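You operate a simulated robot arm through the tools that you are given. There is no shell and no other tool.

You are at the controls of a simulated robot arm. One attempt, no reset.

Task
Tension unit 23's belt to the sag on the card.
Fine: main switch off before the guard opens; prove it on the belt tester; lock knob tight again, guard shut. Where these are worked on the way, their far stop is far enough and under half their travel is too little: yellow mesh guard.
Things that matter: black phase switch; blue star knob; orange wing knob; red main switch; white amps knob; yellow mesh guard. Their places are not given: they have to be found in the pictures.

It is judged by the outcome, as a careful person would: the job done as asked, and still so three seconds after it is handed in. It fails if anything else is knocked over, pushed out of place, dropped, spilled or broken.

Robot
A 7-joint arm with a two-finger parallel gripper, fixed in place. Base frame: the origin is at the foot of the arm, x ahead of it, y to its left, z up. Readings come in cm, degrees, newtons and seconds.
Its first joint turns from -166.0 to 166.0 degrees. Payload 4.4 kg.
The TCP is the grasp point between the finger pads, 2.3 cm short of the fingertips. In the tool frame z runs along the fingers and y along their closing line. Largest opening 9.4 cm; finger width 3.8, thickness 1; the body of the gripper, 5.4 by 9.6 cm, starts 3.9 cm behind the TCP.
Orientation is that of the tool frame in the base frame, as a unit quaternion [w, x, y, z]. With the fingers straight down and closing along the base's y, the tool's x points along the base's -x, its y along +y and its z along -z.

Tools
- The arm moves only by the tool send_rows. Its argument "series" is a list of rows, each an object (a shift or turn left out is 0, a gripper value left out holds the last) with "travel": the shift along the tool's x, y, z in m, a list of three; "rotation": the turn, a rotation vector about the tool's x, y, z in degrees, a list of three. In form: [{"travel": [dx, dy, dz], "rotation": [ax, ay, az]}, ...]. A call has 1 to 20 rows; each row shifts and turns the commanded pose from where the row before left it, along the tool's axes as they then stand. "jaw" is the finger opening in m, from 0 to 0.094, set as the call begins (left out, the last holds). Each row takes 0.2 s and may step no farther than 5 cm and 8.6 degrees from the row before; otherwise, or with a gripper value out of range, the whole call is refused. A pose out of reach is approached as far as the arm can. The call stops where the force on the tool passes 40 N (or 10 N more than at its start, if that is more) or the arm is blocked; 0.2 s more then pass. The fingers move at their own pace (about 7.2 cm/s each) and stop on an object; they squeeze with about 24 N. The grip force told is the motor's: it shows also when the fingers shut on nothing. Time passes only in rows, and 0.2 s behind the last, so rows that do not move let the fingers close. The reply holds the time, the measured pose of the TCP, the force on the tool along the base axes, the opening and the grip force, in the units named above and with some noise, with the torque about the TCP (base axes, N m) and any sound that the robot's microphone picked up, and new pictures: "views" is both (left out), scene, wrist or none.
- Cameras (640 x 400 px; columns grow to the right, rows downward): "scene" is fixed at [5.02, -65.1, 120.91]; the picture's right is [0.76, -0.65, 0.00], its down [-0.08, -0.10, -0.99] and it looks along [0.65, 0.75, -0.13] (base axes); focal length 366 px, centre (320, 200). "wrist" rides on the gripper at [8.6, 1.6, -7.4] in the tool frame; the picture's right is [-0.18, 0.98, 0.00], its down [-0.58, -0.11, -0.81] and it looks along [-0.79, -0.15, 0.59] (tool axes); focal length 243 px, centre (320, 200).
- pixel_to_xyz(camera, pixels): for up to 12 pixels [column, row] of the newest picture of that camera ("zoom" is the newest enlarged one), the place [x, y, z] in the base frame of the surface seen there, good to about 0.2 cm. The clock stands still meanwhile.
- close_up(camera, box): a new picture of the part [left, top, right, bottom] of that camera's present view, enlarged. The clock stands still meanwhile.
- close_job(): hands the job in; it is judged then, once.

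Unless the task says otherwise, let go and move clear before handing in.

The tools are called after ">>>" as a command line: name --argument value ..., lists and objects as JSON in quotes. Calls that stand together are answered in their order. send_rows: Moves the arm, as the interface text tells. Its arguments: {"type":"object","properties":{"series":{"type":"array","items":{"type":"object","properties":{"travel":{"type":"array","items":{"type":"number"}},"rotation":{"type":"array","items":{"type":"number"}}}}},"jaw":{"type":"number"},"views":{"type":"string","enum":["both","scene","wrist","none"]}},"required":["series"]} The other tools are called the same way: pixel_to_xyz (camera, pixels) gives the place of the surface under pixels of a picture; close_up (camera, box) takes an enlarged picture of a part of a camera's view; close_job () hands the job in.

At the start:

```text
clock: 0.0
tool_pos: [69.79, 54.53, 132.1]
ee_rot: [-0.001, 0.0, 1.0, 0.0]
force: [0.0, 0.3, -0.4]
torque: [-0.05, 0.02, 0.05]
gripper_width: 9.4
grip_force: 0.1
```

scene: 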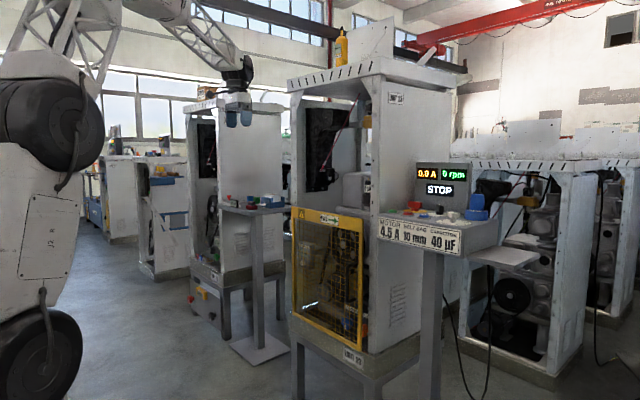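
wrist: 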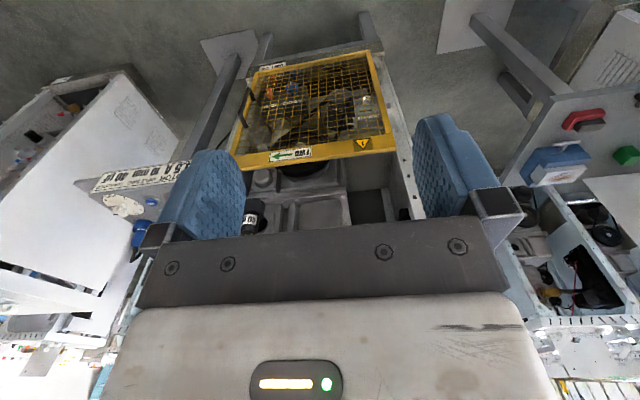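

The scene shows the unit with the yellow mesh guard around (330,280), a card at (420,235) and a display at (440,180). I'll enlarge the key parts before moving.

>>> close_up --camera "scene" --box '[280, 190, 400, 370]'

>>> close_up --camera "scene" --box '[370, 150, 520, 260]'

>>> close_up --camera "scene" --box '[180, 180, 300, 260]'

>>> close_up --camera "wrist" --box '[220, 30, 420, 230]'

>>> close_up --camera "wrist" --box '[480, 80, 640, 220]'

```text
2.22 times, centred on (340, 280) of scene
```

zoom: 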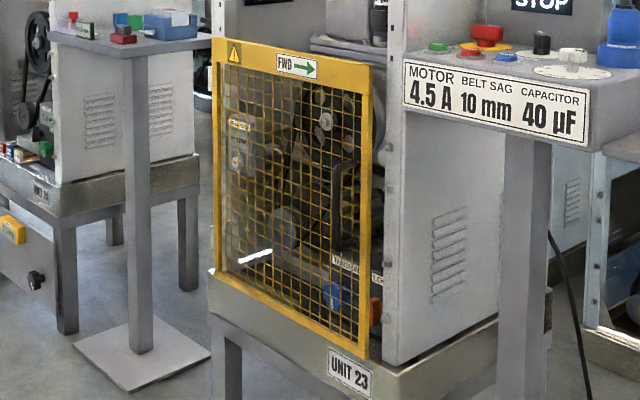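

```text
3.64 times, centred on (445, 205) of scene
```

zoom: 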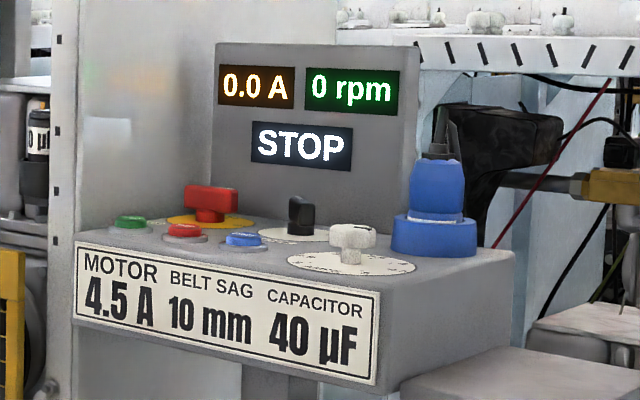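

```text
5.00 times, centred on (240, 220) of scene
```

zoom: 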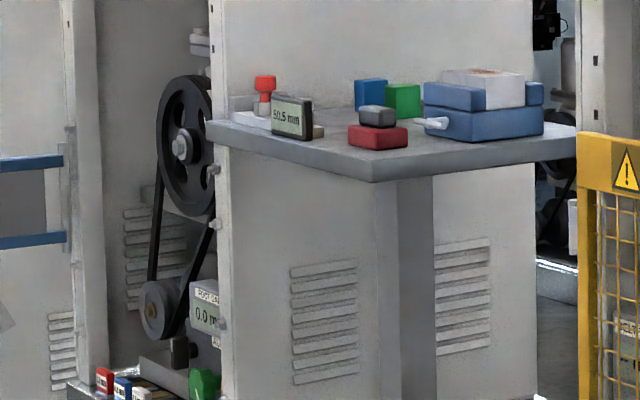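

```text
2.00 times, centred on (320, 130) of wrist
```

zoom: 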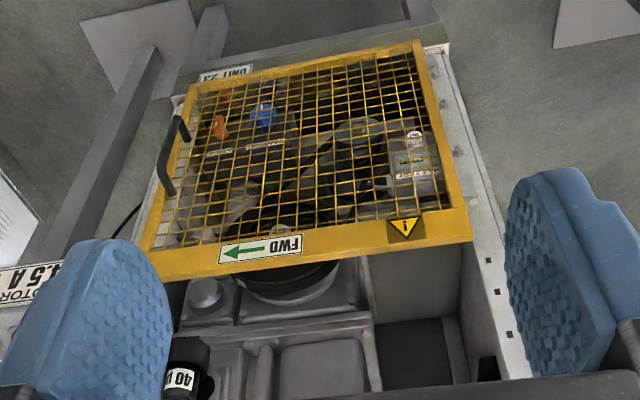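

```text
2.86 times, centred on (560, 150) of wrist
```

zoom: 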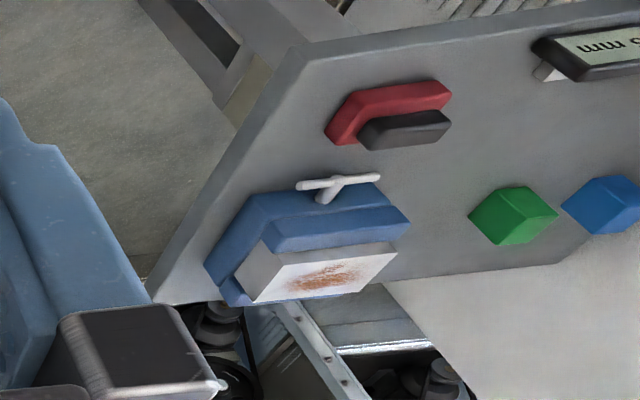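

The card reads belt sag 10 mm; the red main switch sits on the console (zoom 210,205), the orange and blue knobs are behind the guard at lower right. I'll measure their places.

>>> pixel_to_xyz --camera "wrist" --pixels '[[272, 70], [372, 55], [382, 148], [235, 160], [262, 95], [290, 88], [263, 90], [240, 108], [237, 95], [358, 105], [355, 110], [245, 145]]'

>>> pixel_to_xyz --camera "scene" --pixels '[[419, 197], [418, 209], [440, 203], [440, 210], [452, 210], [452, 206], [400, 203], [413, 208], [427, 209], [388, 215], [480, 232], [470, 205]]'

>>> close_up --camera "scene" --box '[320, 270, 380, 350]'

>>> close_up --camera "scene" --box '[285, 220, 375, 280]'

>>> close_up --camera "scene" --box '[385, 185, 465, 235]'

```text
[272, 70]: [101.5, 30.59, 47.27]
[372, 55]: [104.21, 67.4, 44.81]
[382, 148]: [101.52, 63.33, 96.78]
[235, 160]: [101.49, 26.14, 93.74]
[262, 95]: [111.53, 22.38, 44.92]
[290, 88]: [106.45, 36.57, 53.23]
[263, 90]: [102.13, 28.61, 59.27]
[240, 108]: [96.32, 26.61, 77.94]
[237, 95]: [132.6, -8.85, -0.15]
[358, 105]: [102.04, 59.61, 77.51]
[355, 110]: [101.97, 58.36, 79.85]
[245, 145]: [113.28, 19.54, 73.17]
```

```text
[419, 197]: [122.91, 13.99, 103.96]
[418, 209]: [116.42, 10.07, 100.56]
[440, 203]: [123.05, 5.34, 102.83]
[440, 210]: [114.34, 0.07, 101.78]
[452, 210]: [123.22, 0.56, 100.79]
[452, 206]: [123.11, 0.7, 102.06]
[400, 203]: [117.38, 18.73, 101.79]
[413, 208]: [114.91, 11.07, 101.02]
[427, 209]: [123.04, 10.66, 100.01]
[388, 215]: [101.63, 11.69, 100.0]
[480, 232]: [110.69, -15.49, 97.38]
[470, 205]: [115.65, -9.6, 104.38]
```

```text
5.00 times, centred on (350, 310) of scene
```

zoom: 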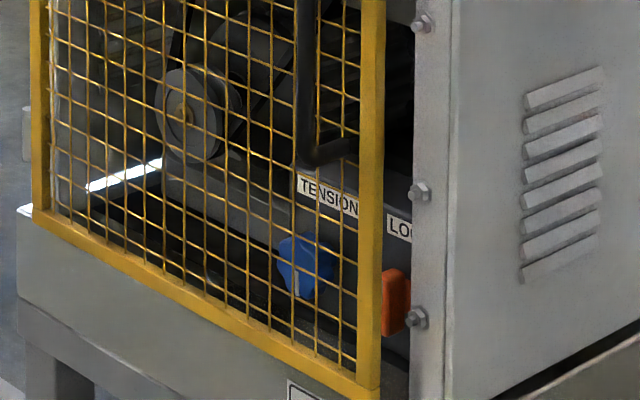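

```text
6.67 times, centred on (330, 250) of scene
```

zoom: 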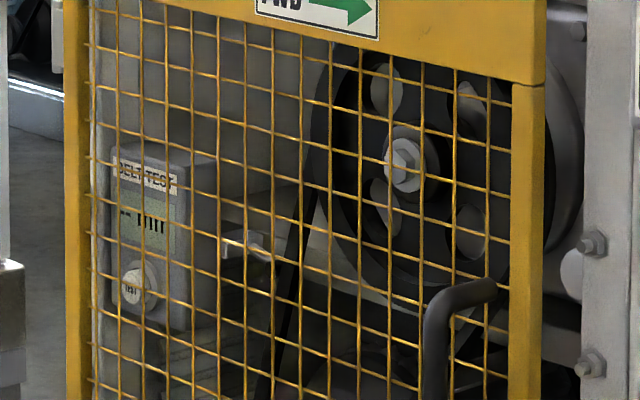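

```text
8.00 times, centred on (425, 210) of scene
```

zoom: 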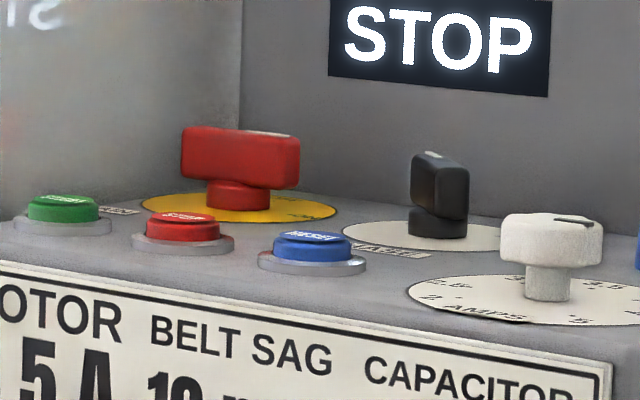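

Main switch is at about (123, 14, 104), guard plane x≈101.5 with handle near (96, 27, 78). I'll move the gripper toward the front of the console for a close wrist view.

>>> send_rows --series '[{"travel": [-0.01, -0.04, 0.006]}, {"travel": [-0.01, -0.04, 0.006]}, {"travel": [-0.01, -0.04, 0.006]}, {"travel": [-0.01, -0.04, 0.006]}, {"travel": [-0.01, -0.04, 0.006]}, {"travel": [-0.01, -0.04, 0.006]}, {"travel": [-0.01, -0.04, 0.006]}, {"travel": [-0.01, -0.04, 0.006]}, {"travel": [-0.01, -0.04, 0.006]}, {"travel": [-0.01, -0.04, 0.006]}, {"travel": [0, 0, 0]}]' --jaw 0.094

>>> pixel_to_xyz --camera "scene" --pixels '[[290, 85], [380, 62], [455, 75], [300, 100], [372, 100], [376, 150], [296, 205], [363, 235], [297, 300], [360, 345], [440, 178]]'

```text
clock: 2.4
tool_pos: [79.69, 14.68, 126.09]
ee_rot: [0.0, -0.001, 1.0, 0.001]
force: [0.0, -1.1, 0.8]
torque: [0.0, -0.01, 0.0]
gripper_width: 9.43
grip_force: 0.1
```

scene: 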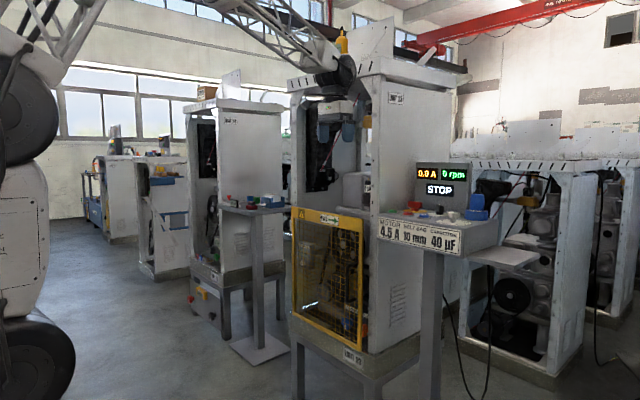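
wrist: 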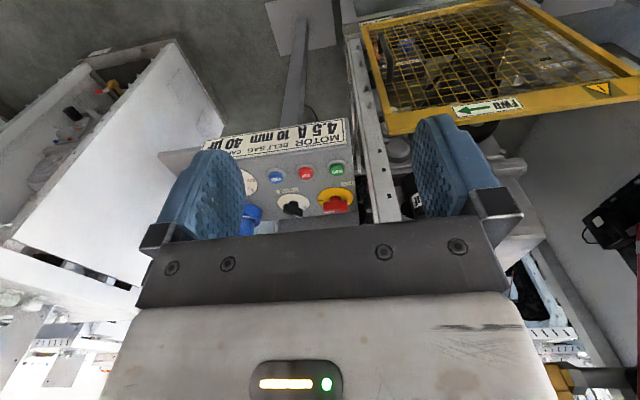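

```text
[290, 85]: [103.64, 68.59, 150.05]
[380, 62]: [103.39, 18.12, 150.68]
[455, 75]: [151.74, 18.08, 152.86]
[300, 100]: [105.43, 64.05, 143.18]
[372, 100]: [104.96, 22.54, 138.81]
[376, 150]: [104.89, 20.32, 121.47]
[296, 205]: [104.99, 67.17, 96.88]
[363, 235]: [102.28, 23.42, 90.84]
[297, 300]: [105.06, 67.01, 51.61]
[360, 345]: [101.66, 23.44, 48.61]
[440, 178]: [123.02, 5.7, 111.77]
```

The console now shows at (230–360, 130–220) upside down in the wrist view. I'll enlarge it.

>>> close_up --camera "wrist" --box '[230, 110, 390, 225]'

>>> pixel_to_xyz --camera "wrist" --pixels '[[335, 202], [325, 206], [345, 207], [335, 190], [322, 195], [350, 195], [350, 150], [356, 180], [361, 200], [300, 210]]'

```text
3.48 times, centred on (310, 168) of wrist
```

zoom: 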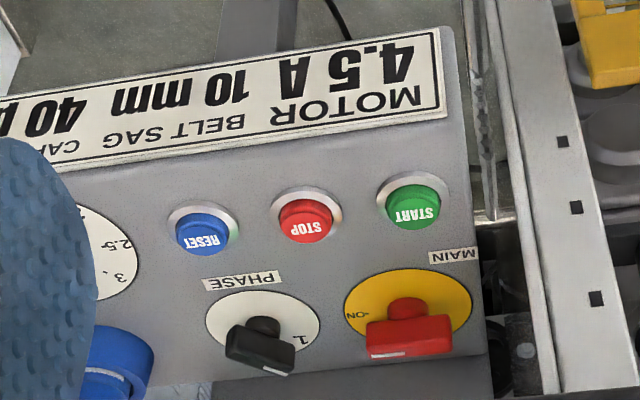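

```text
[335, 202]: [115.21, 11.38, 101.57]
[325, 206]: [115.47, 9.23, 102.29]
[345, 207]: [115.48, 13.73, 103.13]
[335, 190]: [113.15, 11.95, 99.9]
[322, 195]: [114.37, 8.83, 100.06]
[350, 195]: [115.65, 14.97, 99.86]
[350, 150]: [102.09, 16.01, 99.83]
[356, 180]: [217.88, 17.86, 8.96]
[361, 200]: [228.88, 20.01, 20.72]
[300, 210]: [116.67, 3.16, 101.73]
```

The white pointer on the red switch points toward "ON" on the −y side. I'll look closer for the OFF mark.

>>> close_up --camera "scene" --box '[398, 195, 434, 217]'

>>> close_up --camera "wrist" --box '[305, 170, 369, 210]'

>>> close_up --camera "scene" --box '[280, 85, 480, 210]'

```text
16.00 times, centred on (416, 206) of scene
```

zoom: 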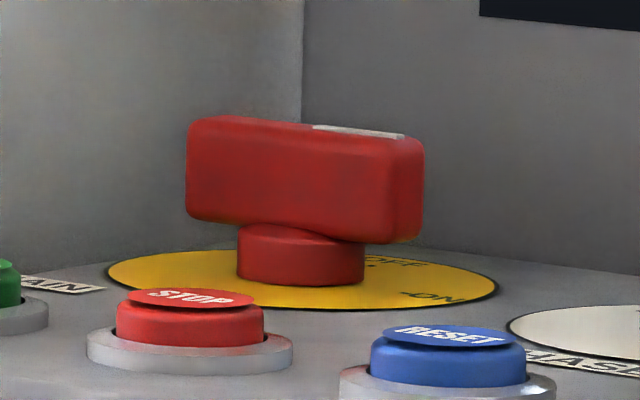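

```text
10.00 times, centred on (337, 190) of wrist
```

zoom: 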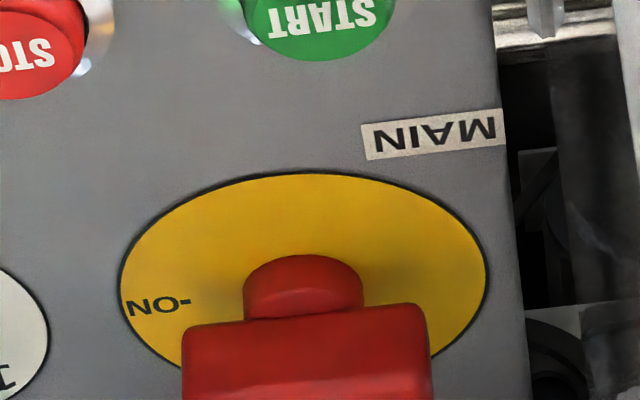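

```text
3.20 times, centred on (380, 148) of scene
```

zoom: 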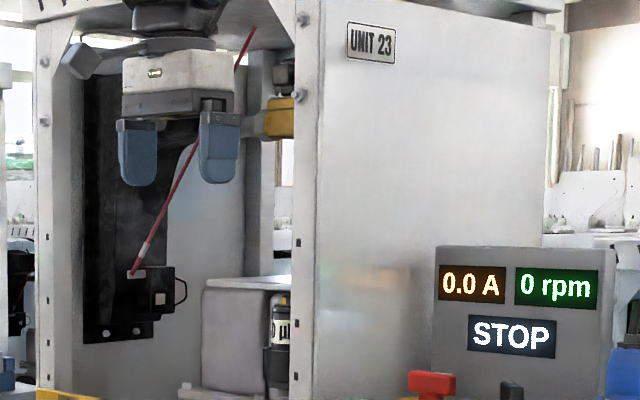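

OFF lies at the far side (+x), so the red switch must turn 90° counter-clockwise seen from above. I'll move over it with fingers straight down and look again.

>>> send_rows --series '[{"travel": [-0.04, -0.005, 0.01]}, {"travel": [-0.04, -0.005, 0.01]}, {"travel": [-0.04, -0.005, 0.01]}, {"travel": [-0.04, -0.005, 0.01]}, {"travel": [-0.04, -0.005, 0.01]}, {"travel": [-0.04, -0.005, 0.01]}, {"travel": [-0.04, 0, 0.01]}, {"travel": [0, 0, 0]}]'

```text
clock: 4.2
tool_pos: [107.83, 11.32, 118.95]
ee_rot: [-0.001, 0.0, 1.0, 0.0]
force: [-1.0, -0.8, 0.4]
torque: [-0.04, 0.01, -0.01]
gripper_width: 9.4
grip_force: 0.0
```

scene: 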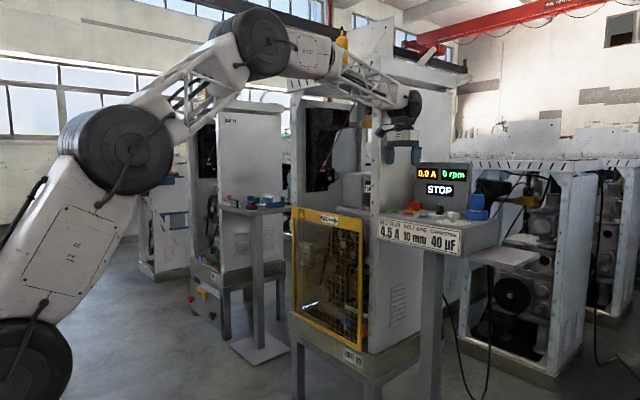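
wrist: 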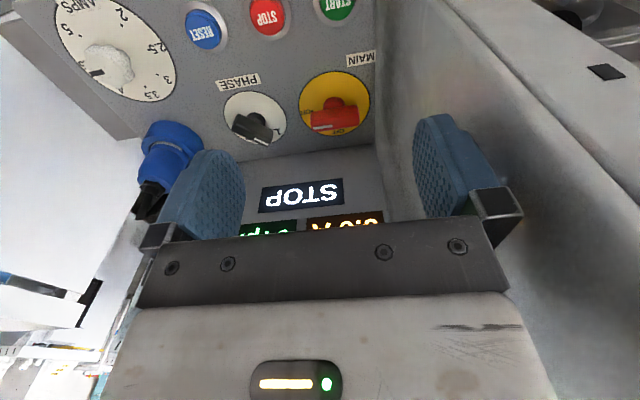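

The switch is clear in view at (335,118) with "OFF" just peeking out beyond it at (338,132). I'll enlarge and measure it.

>>> close_up --camera "wrist" --box '[280, 60, 400, 150]'

>>> pixel_to_xyz --camera "wrist" --pixels '[[335, 119], [312, 122], [358, 117], [335, 126], [314, 128], [357, 123], [298, 105], [371, 100], [335, 71], [373, 60], [380, 150], [337, 170]]'

```text
4.44 times, centred on (340, 105) of wrist
```

zoom: 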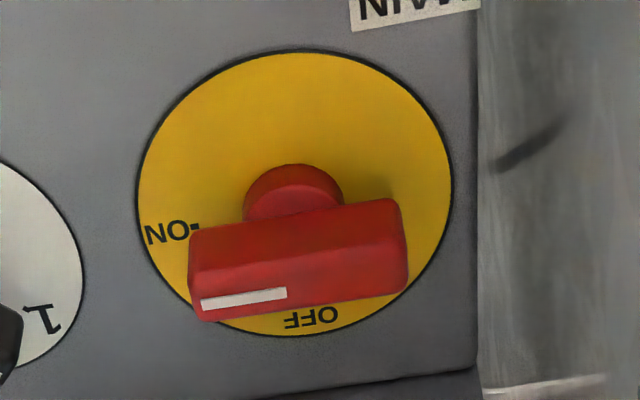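

```text
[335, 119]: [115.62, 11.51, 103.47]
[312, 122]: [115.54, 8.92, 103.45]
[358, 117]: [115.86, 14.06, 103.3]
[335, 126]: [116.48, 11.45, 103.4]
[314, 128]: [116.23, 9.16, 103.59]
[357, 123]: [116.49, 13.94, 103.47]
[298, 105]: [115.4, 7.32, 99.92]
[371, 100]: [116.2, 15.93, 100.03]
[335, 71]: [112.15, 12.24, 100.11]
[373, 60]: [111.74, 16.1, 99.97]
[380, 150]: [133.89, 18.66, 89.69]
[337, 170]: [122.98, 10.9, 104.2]
```

Switch bar spans y 8.9–14.1 at x≈115.9, top z 103.5. I'll descend over it and close on its ends.

>>> send_rows --series '[{"travel": [-0.04, 0, 0]}, {"travel": [-0.041, 0.002, 0]}, {"travel": [0, 0, 0.04]}, {"travel": [0, 0, 0.04]}, {"travel": [0, 0, 0.04]}, {"travel": [0, 0, 0.02]}, {"travel": [0, 0, 0.017]}, {"travel": [0, 0, 0]}]' --jaw 0.075 --views "both"

```text
clock: 6.0
tool_pos: [115.68, 11.64, 103.2]
ee_rot: [0.0, 0.0, 1.0, 0.0]
force: [0.6, 0.5, -0.6]
torque: [-0.02, -0.03, -0.02]
gripper_width: 7.51
grip_force: 0.2
```

scene: 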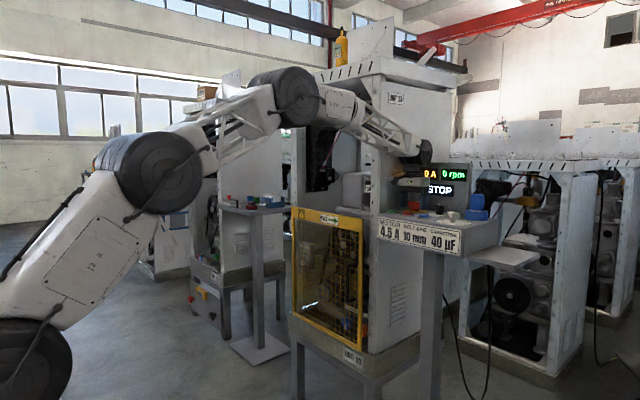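
wrist: 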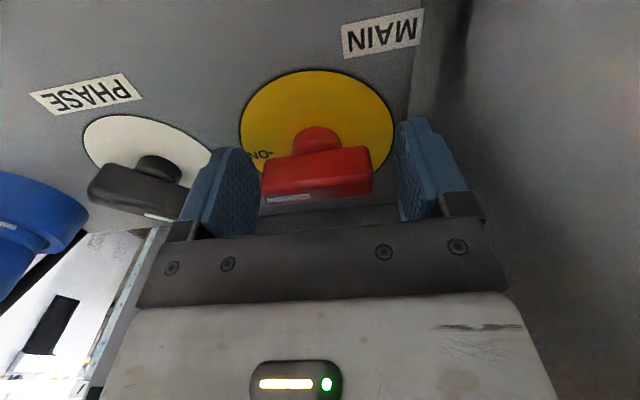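

The fingers straddle the red bar cleanly. Closing, then turning 90° counter-clockwise seen from above.

>>> send_rows --series '[{"travel": [0, 0, 0]}, {"travel": [0, 0, 0]}, {"travel": [0, 0, 0]}, {"rotation": [0, 0, -8]}, {"rotation": [0, 0, -8]}]' --jaw 0.03 --views "wrist"

```text
clock: 6.9
tool_pos: [115.76, 11.46, 103.18]
ee_rot: [-0.001, -0.015, 1.0, -0.001]
force: [-3.3, -9.5, 4.1]
torque: [-0.03, 0.52, -0.11]
gripper_width: 5.6
grip_force: 44.6
stopped in row 4: the force on the tool passed its limit at 44 N (the readings are from after the stop); the commanded pose is now the measured one
```

wrist: 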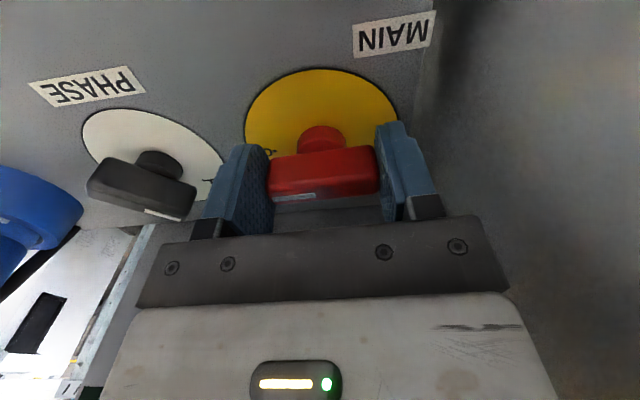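

The fingers hold the bar (opening 5.6) and the stop was a force spike from centring. I'll let it settle and turn in smaller steps.

>>> send_rows --series '[{"travel": [0, 0, 0]}, {"rotation": [0, 0, -4]}, {"rotation": [0, 0, -4]}, {"rotation": [0, 0, -4]}, {"rotation": [0, 0, -4]}, {"rotation": [0, 0, -4]}]' --views "wrist"

```text
clock: 8.1
tool_pos: [115.74, 11.39, 103.22]
ee_rot: [-0.001, -0.146, 0.989, -0.001]
force: [-8.9, -6.9, 4.2]
torque: [0.03, 1.38, -0.1]
gripper_width: 5.57
grip_force: 45.1
stopped in row 5: the force on the tool passed its limit at 41 N (the readings are from after the stop); the commanded pose is now the measured one
```

wrist: 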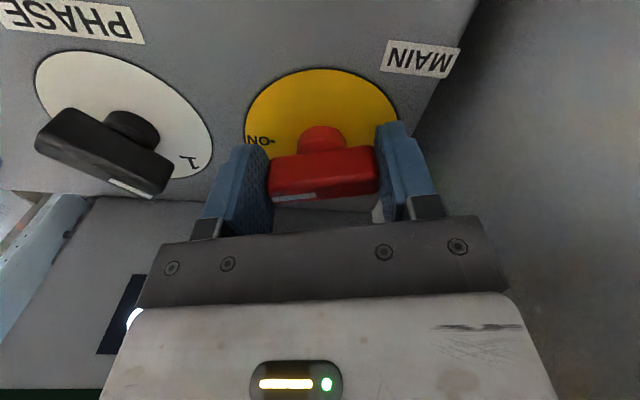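

The switch is turning with the fingers (about 17° so far), but my turning axis seems off from the knob's. I'll measure where the knob axis is.

>>> close_up --camera "wrist" --box '[200, 50, 460, 230]'

>>> pixel_to_xyz --camera "wrist" --pixels '[[320, 70], [248, 125], [398, 112], [268, 190], [376, 178], [272, 202], [376, 195], [325, 196], [321, 140], [321, 130], [270, 85], [375, 85]]'

```text
2.22 times, centred on (330, 140) of wrist
```

zoom: 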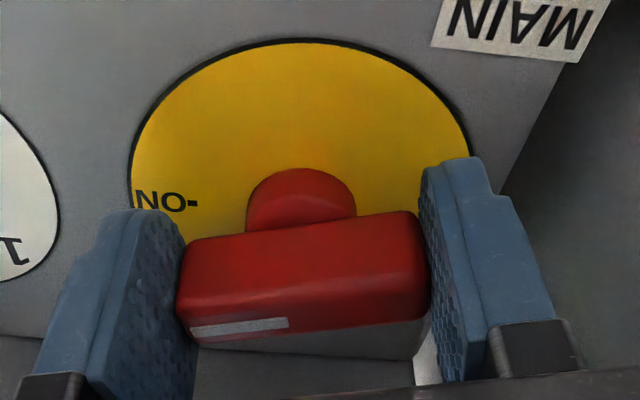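

```text
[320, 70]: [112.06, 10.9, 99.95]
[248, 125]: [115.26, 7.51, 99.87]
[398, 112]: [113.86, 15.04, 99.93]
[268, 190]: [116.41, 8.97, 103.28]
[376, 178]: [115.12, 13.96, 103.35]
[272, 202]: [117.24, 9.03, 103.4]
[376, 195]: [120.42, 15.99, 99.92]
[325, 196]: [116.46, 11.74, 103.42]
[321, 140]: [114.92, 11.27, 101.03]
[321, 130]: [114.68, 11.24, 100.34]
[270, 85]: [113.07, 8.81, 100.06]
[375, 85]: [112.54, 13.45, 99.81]
```

The plate centre fits to (116.2, 11.55), so my axis is 0.5 cm short along the finger width. I'll ease open, recentre, and regrip.

>>> send_rows --series '[{"travel": [0, 0, 0]}, {"travel": [-0.0047, 0, 0]}, {"travel": [0, 0, 0]}]' --jaw 0.068 --views "none"

>>> send_rows --series '[{"travel": [0, 0, 0]}, {"travel": [0, 0, 0]}, {"travel": [0, 0, 0]}, {"rotation": [0, 0, -5]}, {"rotation": [0, 0, -5]}, {"rotation": [0, 0, -5]}, {"rotation": [0, 0, -5]}]' --jaw 0.045 --views "wrist"

```text
clock: 8.9
tool_pos: [116.27, 11.5, 103.31]
ee_rot: [-0.001, -0.145, 0.989, -0.001]
force: [-0.1, 0.1, -0.5]
torque: [0.01, 0.02, -0.03]
gripper_width: 6.81
grip_force: 0.1
```

```text
clock: 10.5
tool_pos: [116.2, 11.49, 103.27]
ee_rot: [-0.001, -0.316, 0.949, -0.001]
force: [-3.1, 9.4, 6.5]
torque: [0.26, 0.11, -0.11]
gripper_width: 5.8
grip_force: 44.9
```

wrist: 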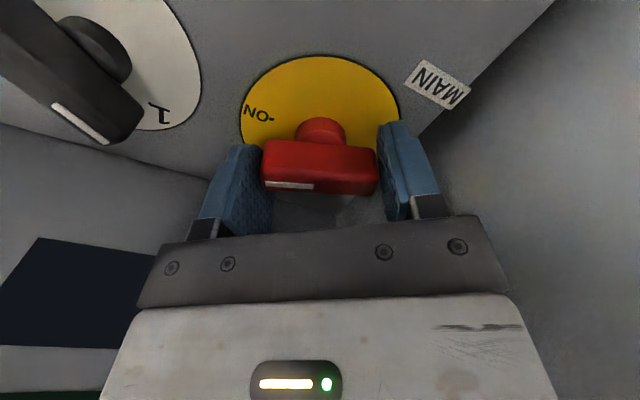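

The bar follows with slight lag and no large force now. Continuing the turn.

>>> send_rows --series '[{"rotation": [0, 0, -5]}, {"rotation": [0, 0, -5]}, {"rotation": [0, 0, -5]}, {"rotation": [0, 0, -5]}, {"rotation": [0, 0, -5]}, {"rotation": [0, 0, -5]}, {"rotation": [0, 0, -5]}, {"rotation": [0, 0, -5]}]' --views "both"

```text
clock: 12.3
tool_pos: [116.21, 11.47, 103.21]
ee_rot: [-0.001, -0.621, 0.784, 0.0]
force: [16.5, 1.6, 7.5]
torque: [0.24, -1.57, 0.07]
gripper_width: 5.82
grip_force: 45.3
```

scene: 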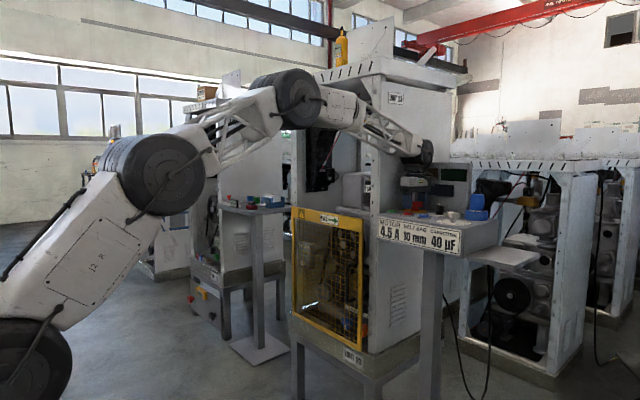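
wrist: 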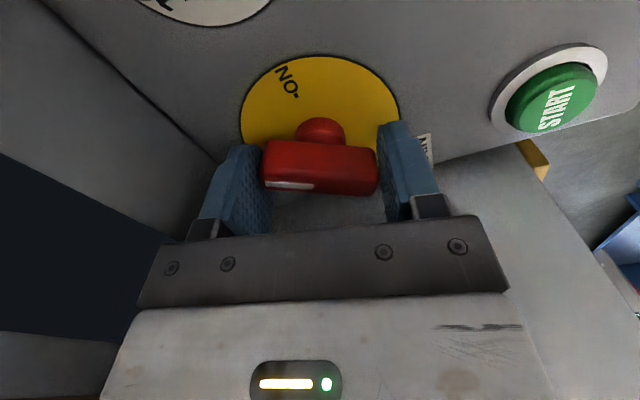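

The display is dark now, so power is cut. I'll finish the turn to the OFF stop.

>>> send_rows --series '[{"rotation": [0, 0, -4]}, {"rotation": [0, 0, -4]}, {"rotation": [0, 0, -4]}, {"rotation": [0, 0, -4]}, {"rotation": [0, 0, -3]}]' --views "wrist"

```text
clock: 13.5
tool_pos: [116.2, 11.63, 103.19]
ee_rot: [0.001, 0.742, -0.67, 0.0]
force: [-23.1, 8.8, 14.9]
torque: [-0.81, 0.22, 0.13]
gripper_width: 5.81
grip_force: 44.8
```

wrist: 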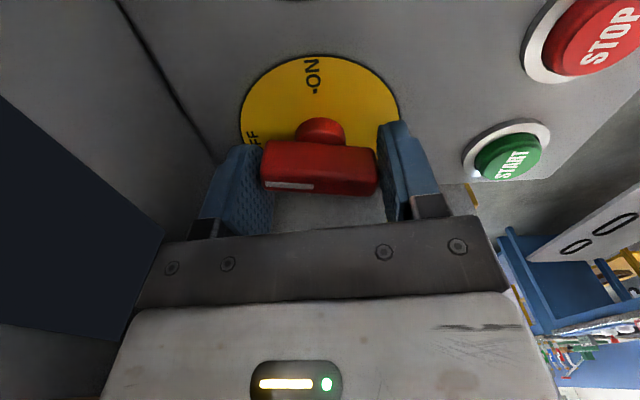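

The pointer is now at OFF. I'll open and lift straight up to check.

>>> send_rows --series '[{"travel": [0, 0, 0]}, {"travel": [0, 0, 0]}, {"travel": [0, 0, -0.03]}, {"travel": [0, 0, -0.05]}, {"travel": [0, 0, -0.05]}, {"travel": [0, 0, -0.03]}]' --jaw 0.075 --views "both"

>>> close_up --camera "wrist" --box '[220, 60, 420, 200]'

>>> close_up --camera "scene" --box '[375, 150, 515, 260]'

```text
clock: 14.9
tool_pos: [115.88, 11.57, 119.09]
ee_rot: [0.002, 0.742, -0.67, 0.0]
force: [-0.2, -0.5, -0.5]
torque: [-0.02, -0.04, 0.01]
gripper_width: 7.51
grip_force: 0.1
```

scene: 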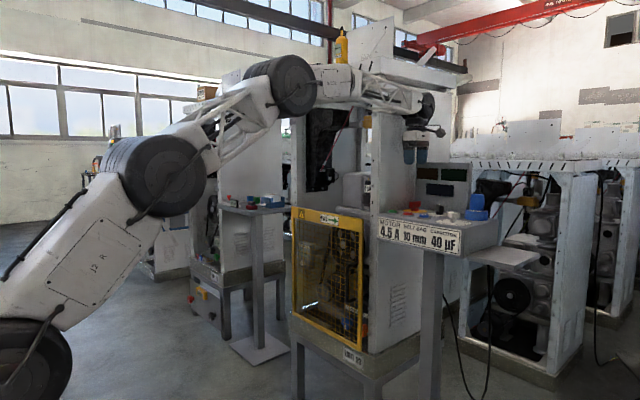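
wrist: 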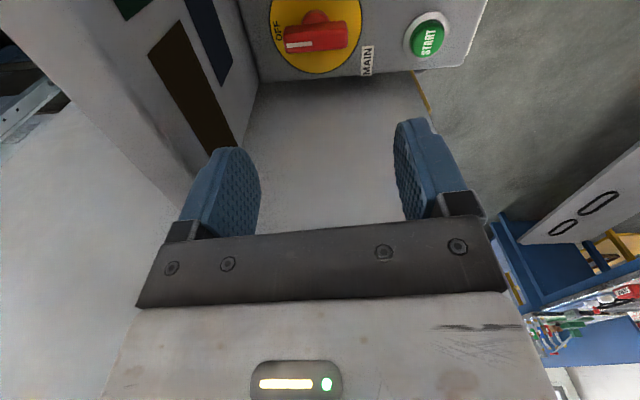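

```text
2.86 times, centred on (320, 130) of wrist
```

zoom: 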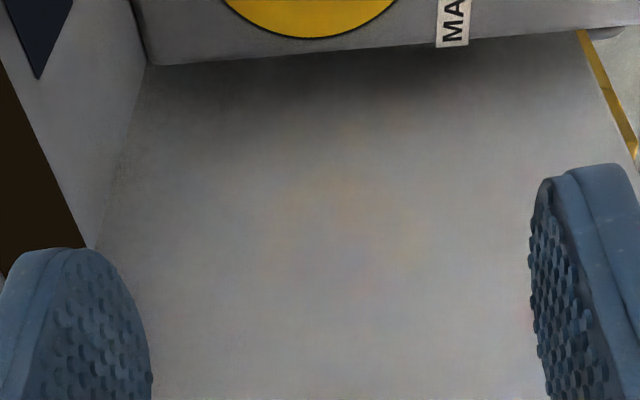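

```text
3.64 times, centred on (445, 205) of scene
```

zoom: 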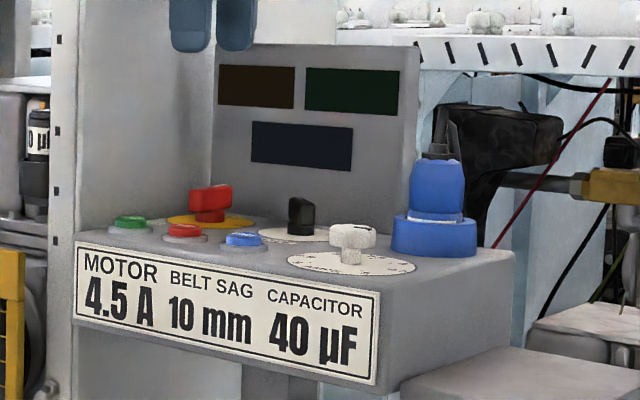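

Main switch is OFF and all displays are dark. Now I'll retreat from the console and turn the tool the rest of the way (yaw 180°) so it can later point forward with the camera on top.

>>> send_rows --series '[{"travel": [0, 0.05, 0]}, {"travel": [0, 0.05, 0]}, {"travel": [0, 0.05, 0]}, {"travel": [0, 0.05, 0]}, {"travel": [0, 0.05, 0]}, {"travel": [0, 0.05, 0]}, {"travel": [0, 0.05, 0]}, {"travel": [0, 0.05, 0]}, {"travel": [0, 0.05, 0]}, {"rotation": [0, 0, -8.4]}, {"rotation": [0, 0, -8.4]}, {"rotation": [0, 0, -8.4]}, {"rotation": [0, 0, -8.4]}, {"rotation": [0, 0, -8.4]}, {"rotation": [0, 0, -8.4]}, {"rotation": [0, 0, -8.4]}, {"rotation": [0, 0, -8.4]}, {"rotation": [0, 0, -8.4]}, {"rotation": [0, 0, -8.4]}]' --views "both"

```text
clock: 18.9
tool_pos: [71.54, 7.39, 119.61]
ee_rot: [0.003, 1.0, -0.017, -0.002]
force: [1.5, -0.1, -5.1]
torque: [-0.01, 0.08, -0.02]
gripper_width: 7.51
grip_force: 0.0
out of reach, approached as far as the arm can: row 19
```

scene: 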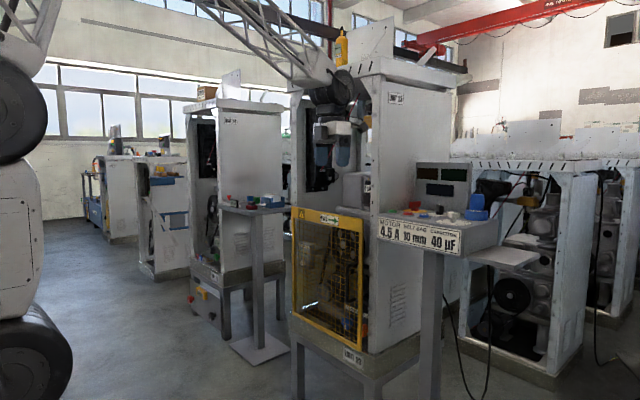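
wrist: 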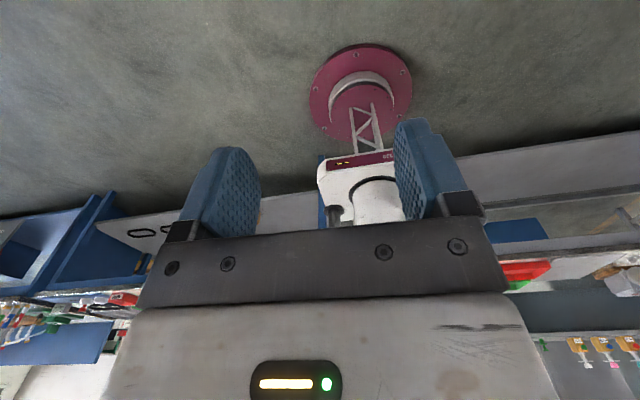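

The flip is nearly complete. Now I'll pitch the tool up so the fingers point forward (+x) with the camera above.

>>> send_rows --series '[{"rotation": [0, 8.2, 0]}, {"rotation": [0, 8.2, 0]}, {"rotation": [0, 8.2, 0]}, {"rotation": [0, 8.2, 0]}, {"rotation": [0, 8.2, 0]}, {"rotation": [0, 8.2, 0]}, {"rotation": [0, 8.2, 0]}, {"rotation": [0, 8.2, 0]}, {"rotation": [0, 8.2, 0]}, {"rotation": [0, 8.2, 0]}, {"rotation": [0, 8, 0]}, {"travel": [0, 0, 0]}]' --views "both"

```text
clock: 21.7
tool_pos: [73.75, 7.76, 113.23]
ee_rot: [0.007, 0.74, 0.003, 0.673]
force: [0.1, -0.1, 1.7]
torque: [0.0, 0.06, -0.02]
gripper_width: 7.48
grip_force: 0.0
stopped in row 12: the arm was blocked; the commanded pose is now the measured one
```

scene: 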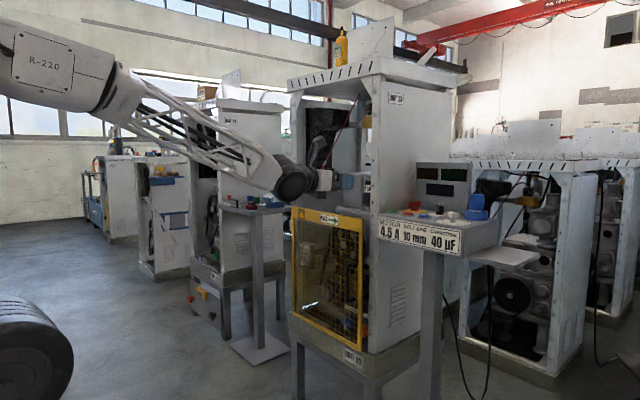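
wrist: 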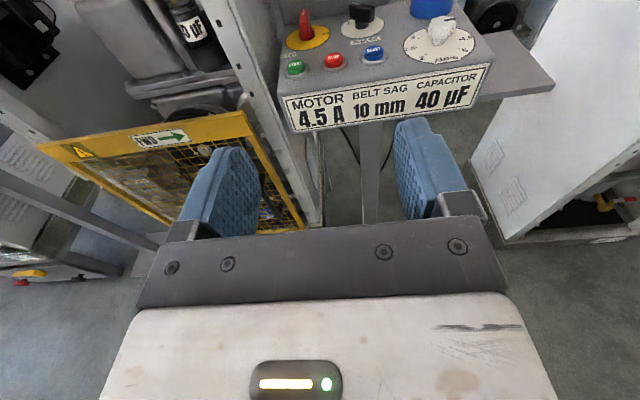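

The tool now points forward with a good upright view: guard, handle and console are visible. I'll find the handle in this view.

>>> close_up --camera "wrist" --box '[30, 100, 320, 280]'

>>> close_up --camera "scene" --box '[285, 200, 385, 360]'

>>> pixel_to_xyz --camera "scene" --pixels '[[347, 263], [345, 275], [343, 290], [343, 298], [356, 263], [295, 213], [364, 240], [363, 330]]'

```text
2.21 times, centred on (175, 190) of wrist
```

zoom: 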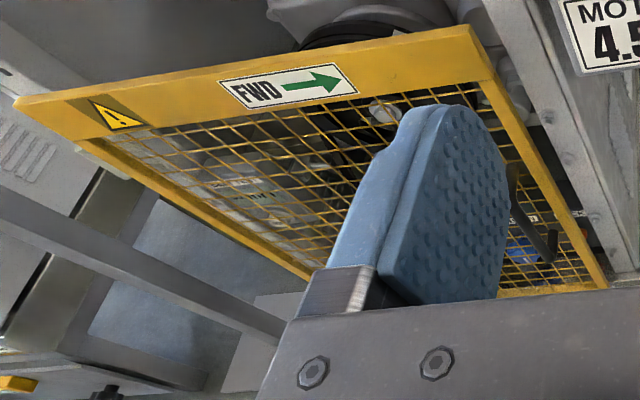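

```text
2.50 times, centred on (335, 280) of scene
```

zoom: 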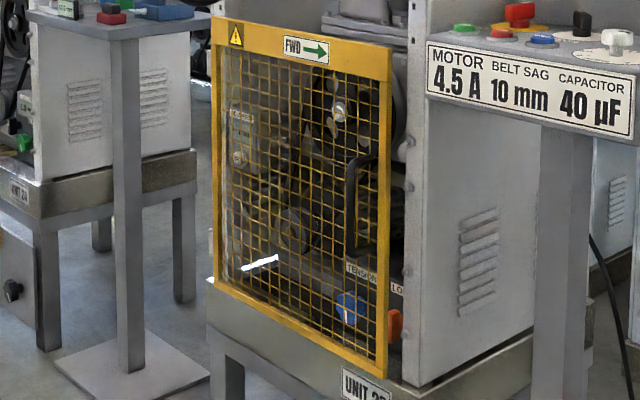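

```text
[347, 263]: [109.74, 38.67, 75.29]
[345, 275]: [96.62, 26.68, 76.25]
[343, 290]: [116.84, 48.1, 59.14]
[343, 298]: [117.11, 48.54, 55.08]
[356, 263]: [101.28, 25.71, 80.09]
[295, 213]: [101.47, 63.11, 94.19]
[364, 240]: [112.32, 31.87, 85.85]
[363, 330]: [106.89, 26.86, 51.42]
```

Handle's vertical bar is near (96.5, 26.6) spanning z≈66–80. I'll move to a pre-grasp 10 cm in front of it.

>>> send_rows --series '[{"travel": [-0.0384, -0.0195, 0.0158]}, {"travel": [-0.0384, -0.0195, 0.0158]}, {"travel": [-0.0384, -0.0195, 0.0158]}, {"travel": [-0.0384, -0.0195, 0.0158]}, {"travel": [-0.0384, -0.0195, 0.0158]}, {"travel": [-0.0384, -0.0195, 0.0158]}, {"travel": [-0.0384, -0.0195, 0.0158]}, {"travel": [-0.0384, -0.0195, 0.0158]}, {"travel": [-0.0384, -0.0195, 0.0158]}, {"travel": [-0.0384, -0.0195, 0.0158]}, {"travel": [0, 0, 0]}]' --views "both"

```text
clock: 24.1
tool_pos: [86.0, 26.47, 73.23]
ee_rot: [0.007, 0.739, 0.003, 0.674]
force: [0.1, -1.3, 0.7]
torque: [0.03, 0.02, -0.05]
gripper_width: 7.49
grip_force: 0.1
```

scene: 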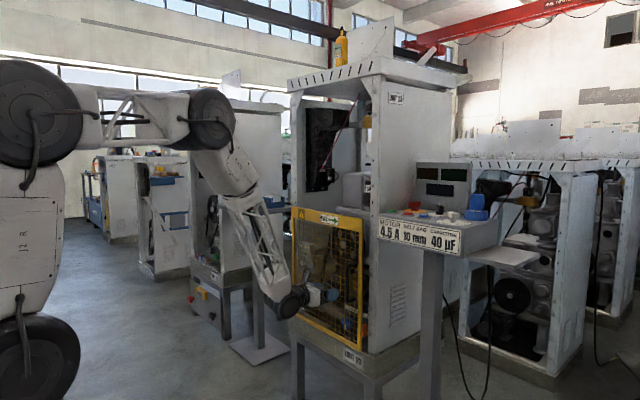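
wrist: 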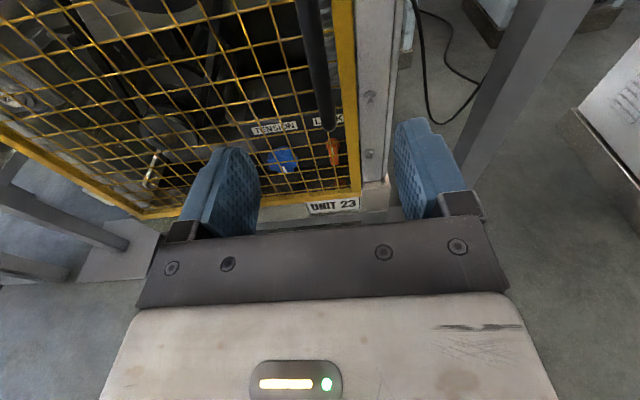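

The handle bar shows at (315–330, 0–135). I'll measure it along with the knobs visible behind the mesh.

>>> pixel_to_xyz --camera "wrist" --pixels '[[310, 20], [316, 60], [322, 100], [330, 125], [305, 5], [347, 100], [357, 180], [282, 160], [333, 150], [180, 212]]'

>>> close_up --camera "wrist" --box '[230, 60, 390, 220]'

```text
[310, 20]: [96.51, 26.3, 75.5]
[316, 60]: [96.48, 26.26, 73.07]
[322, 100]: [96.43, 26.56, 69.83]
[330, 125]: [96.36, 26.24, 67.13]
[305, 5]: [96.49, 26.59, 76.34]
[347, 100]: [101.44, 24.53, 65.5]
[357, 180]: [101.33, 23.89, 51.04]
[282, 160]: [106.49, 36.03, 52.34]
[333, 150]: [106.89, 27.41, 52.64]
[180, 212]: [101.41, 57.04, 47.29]
```

```text
2.50 times, centred on (310, 140) of wrist
```

zoom: 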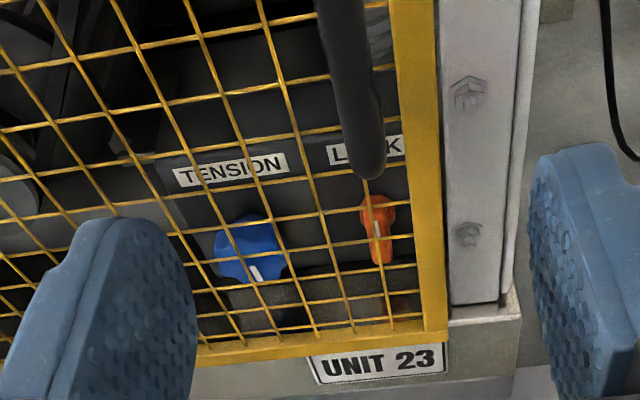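

Handle bar centre is near (97.3, 26.4). I'll advance 11 cm around it and then close.

>>> send_rows --series '[{"travel": [0.0038, 0, 0.04]}, {"travel": [0.0038, 0, 0.04]}, {"travel": [0.0024, 0, 0.0305]}, {"travel": [0, 0, 0]}]' --views "wrist"

>>> send_rows --series '[{"travel": [0, 0, 0]}, {"travel": [0, 0, 0]}, {"travel": [0, 0, 0]}, {"travel": [0, 0, 0]}]' --jaw 0.005 --views "wrist"

```text
clock: 25.1
tool_pos: [97.07, 26.47, 73.12]
ee_rot: [0.007, 0.739, 0.004, 0.674]
force: [-0.5, 0.0, -0.5]
torque: [-0.02, -0.02, 0.0]
gripper_width: 7.51
grip_force: 0.2
```

wrist: 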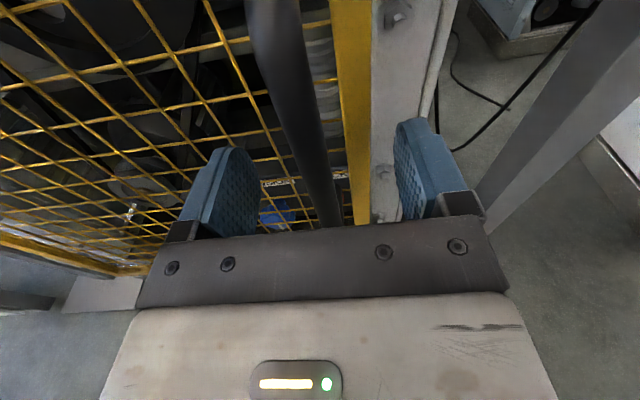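

```text
clock: 26.1
tool_pos: [97.06, 26.43, 73.16]
ee_rot: [0.006, 0.739, 0.004, 0.674]
force: [0.7, 13.2, -2.6]
torque: [1.8, 0.22, 0.01]
gripper_width: 1.41
grip_force: 45.1
```

wrist: 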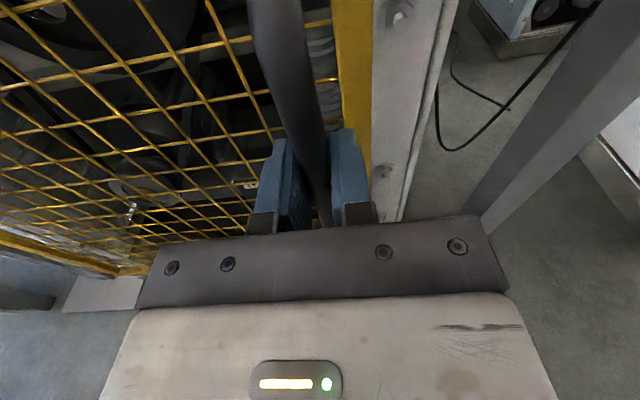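

The handle is gripped (1.4 cm bar). The hinge should be along the far left edge near (102, 64.5), so I'll start pulling along that arc.

>>> send_rows --series '[{"travel": [-0.003, -0.0056, -0.0329]}, {"travel": [-0.0029, -0.0084, -0.0323]}, {"travel": [-0.0028, -0.0111, -0.0315]}, {"travel": [-0.0027, -0.0139, -0.0304]}]' --views "both"

```text
clock: 27.3
tool_pos: [84.27, 30.09, 73.11]
ee_rot: [0.008, 0.74, 0.002, 0.673]
force: [-3.9, -11.1, 5.1]
torque: [1.84, -0.04, -0.02]
gripper_width: 1.42
grip_force: 45.1
stopped in row 4: the force on the tool passed its limit at 45 N (the readings are from after the stop); the commanded pose is now the measured one
```

scene: 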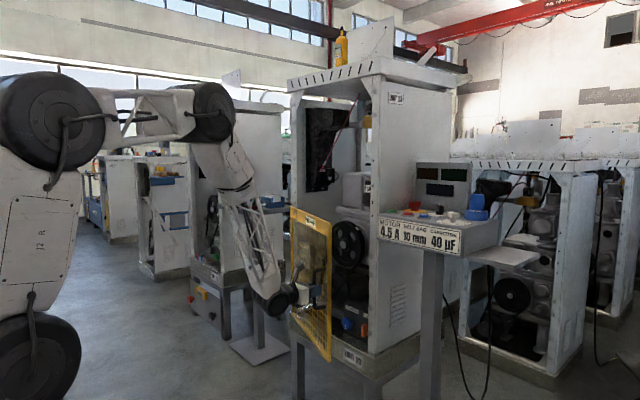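
wrist: 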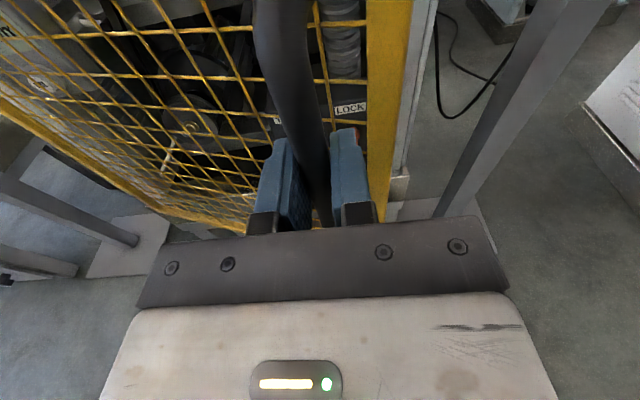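

The guard is opening smoothly; the stop came from a slightly wrong arc. I'll measure the guard's edges to refine the hinge place.

>>> pixel_to_xyz --camera "scene" --pixels '[[293, 212], [297, 213], [310, 220], [322, 229], [329, 235], [330, 300], [328, 355], [294, 310]]'

>>> close_up --camera "scene" --box '[270, 190, 390, 370]'

```text
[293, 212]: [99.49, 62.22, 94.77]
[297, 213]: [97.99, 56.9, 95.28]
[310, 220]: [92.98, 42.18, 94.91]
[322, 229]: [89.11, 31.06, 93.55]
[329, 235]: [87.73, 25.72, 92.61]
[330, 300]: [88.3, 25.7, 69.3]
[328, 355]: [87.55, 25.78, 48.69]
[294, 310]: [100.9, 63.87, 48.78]
```

```text
2.22 times, centred on (330, 280) of scene
```

zoom: 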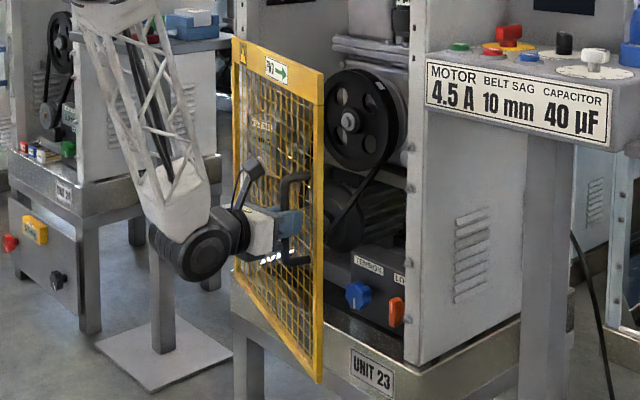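

The door's line fits a hinge at about (102, 68). I'll continue the pull on that corrected arc, yawing the tool slightly with the door.

>>> send_rows --series '[{"travel": [-0.003, -0.0169, -0.0324], "rotation": [-2, 0, 0]}, {"travel": [-0.0029, -0.0185, -0.0313], "rotation": [-2, 0, 0]}, {"travel": [-0.0028, -0.0202, -0.0304], "rotation": [-2, 0, 0]}, {"travel": [-0.0026, -0.0218, -0.0292], "rotation": [-2, 0, 0]}]' --views "both"

```text
clock: 28.0
tool_pos: [77.57, 34.18, 73.2]
ee_rot: [0.037, 0.739, -0.024, 0.673]
force: [-6.4, -9.7, 4.1]
torque: [1.77, -0.01, -0.09]
gripper_width: 1.47
grip_force: 44.9
stopped in row 3: the force on the tool passed its limit at 52 N (the readings are from after the stop); the commanded pose is now the measured one
```

scene: 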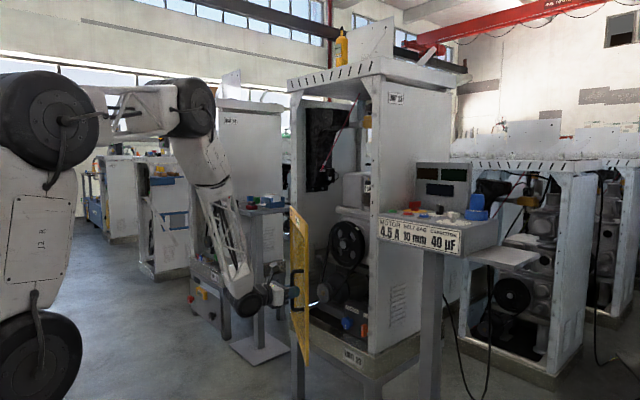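
wrist: 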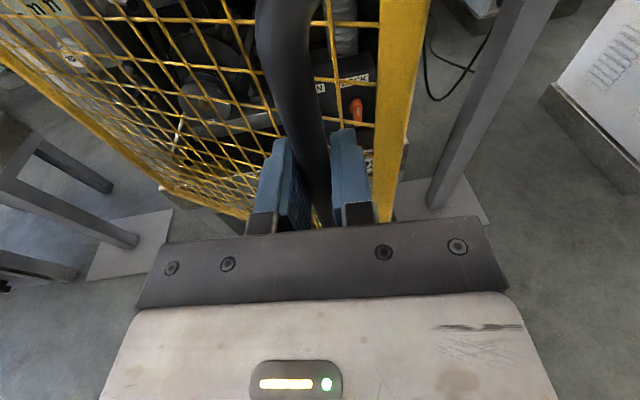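

The guard follows but a firm grip binds as it pivots. I'll loosen the fingers to a loose cage round the bar so the right finger pushes it left along the arc.

>>> send_rows --series '[{"travel": [0, 0, 0]}, {"travel": [-0.0023, -0.0158, -0.0245], "rotation": [-2, 0, 0]}, {"travel": [-0.0022, -0.0167, -0.0238], "rotation": [-2, 0, 0]}, {"travel": [-0.0022, -0.0175, -0.0233], "rotation": [-2, 0, 0]}, {"travel": [-0.0021, -0.0184, -0.0226], "rotation": [-2, 0, 0]}, {"travel": [-0.002, -0.019, -0.022], "rotation": [-2, 0, 0]}, {"travel": [-0.002, -0.0199, -0.0213], "rotation": [-2, 0, 0]}]' --jaw 0.026 --views "both"

```text
clock: 29.6
tool_pos: [65.61, 47.1, 72.57]
ee_rot: [0.113, 0.731, -0.093, 0.667]
force: [0.1, -0.6, -0.3]
torque: [-0.01, -0.02, 0.01]
gripper_width: 2.58
grip_force: 0.1
```

scene: 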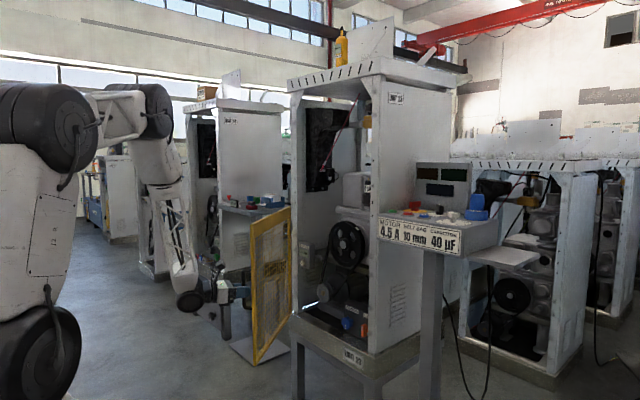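
wrist: 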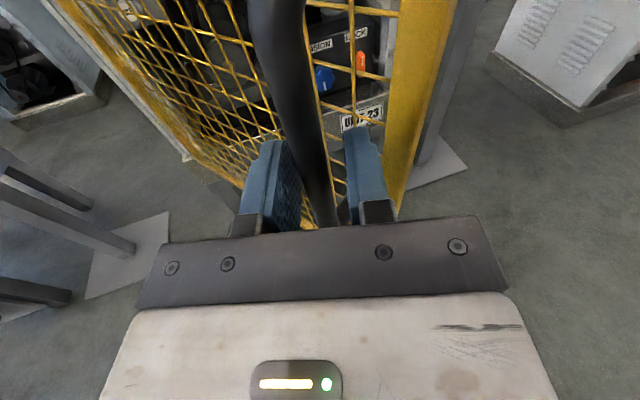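

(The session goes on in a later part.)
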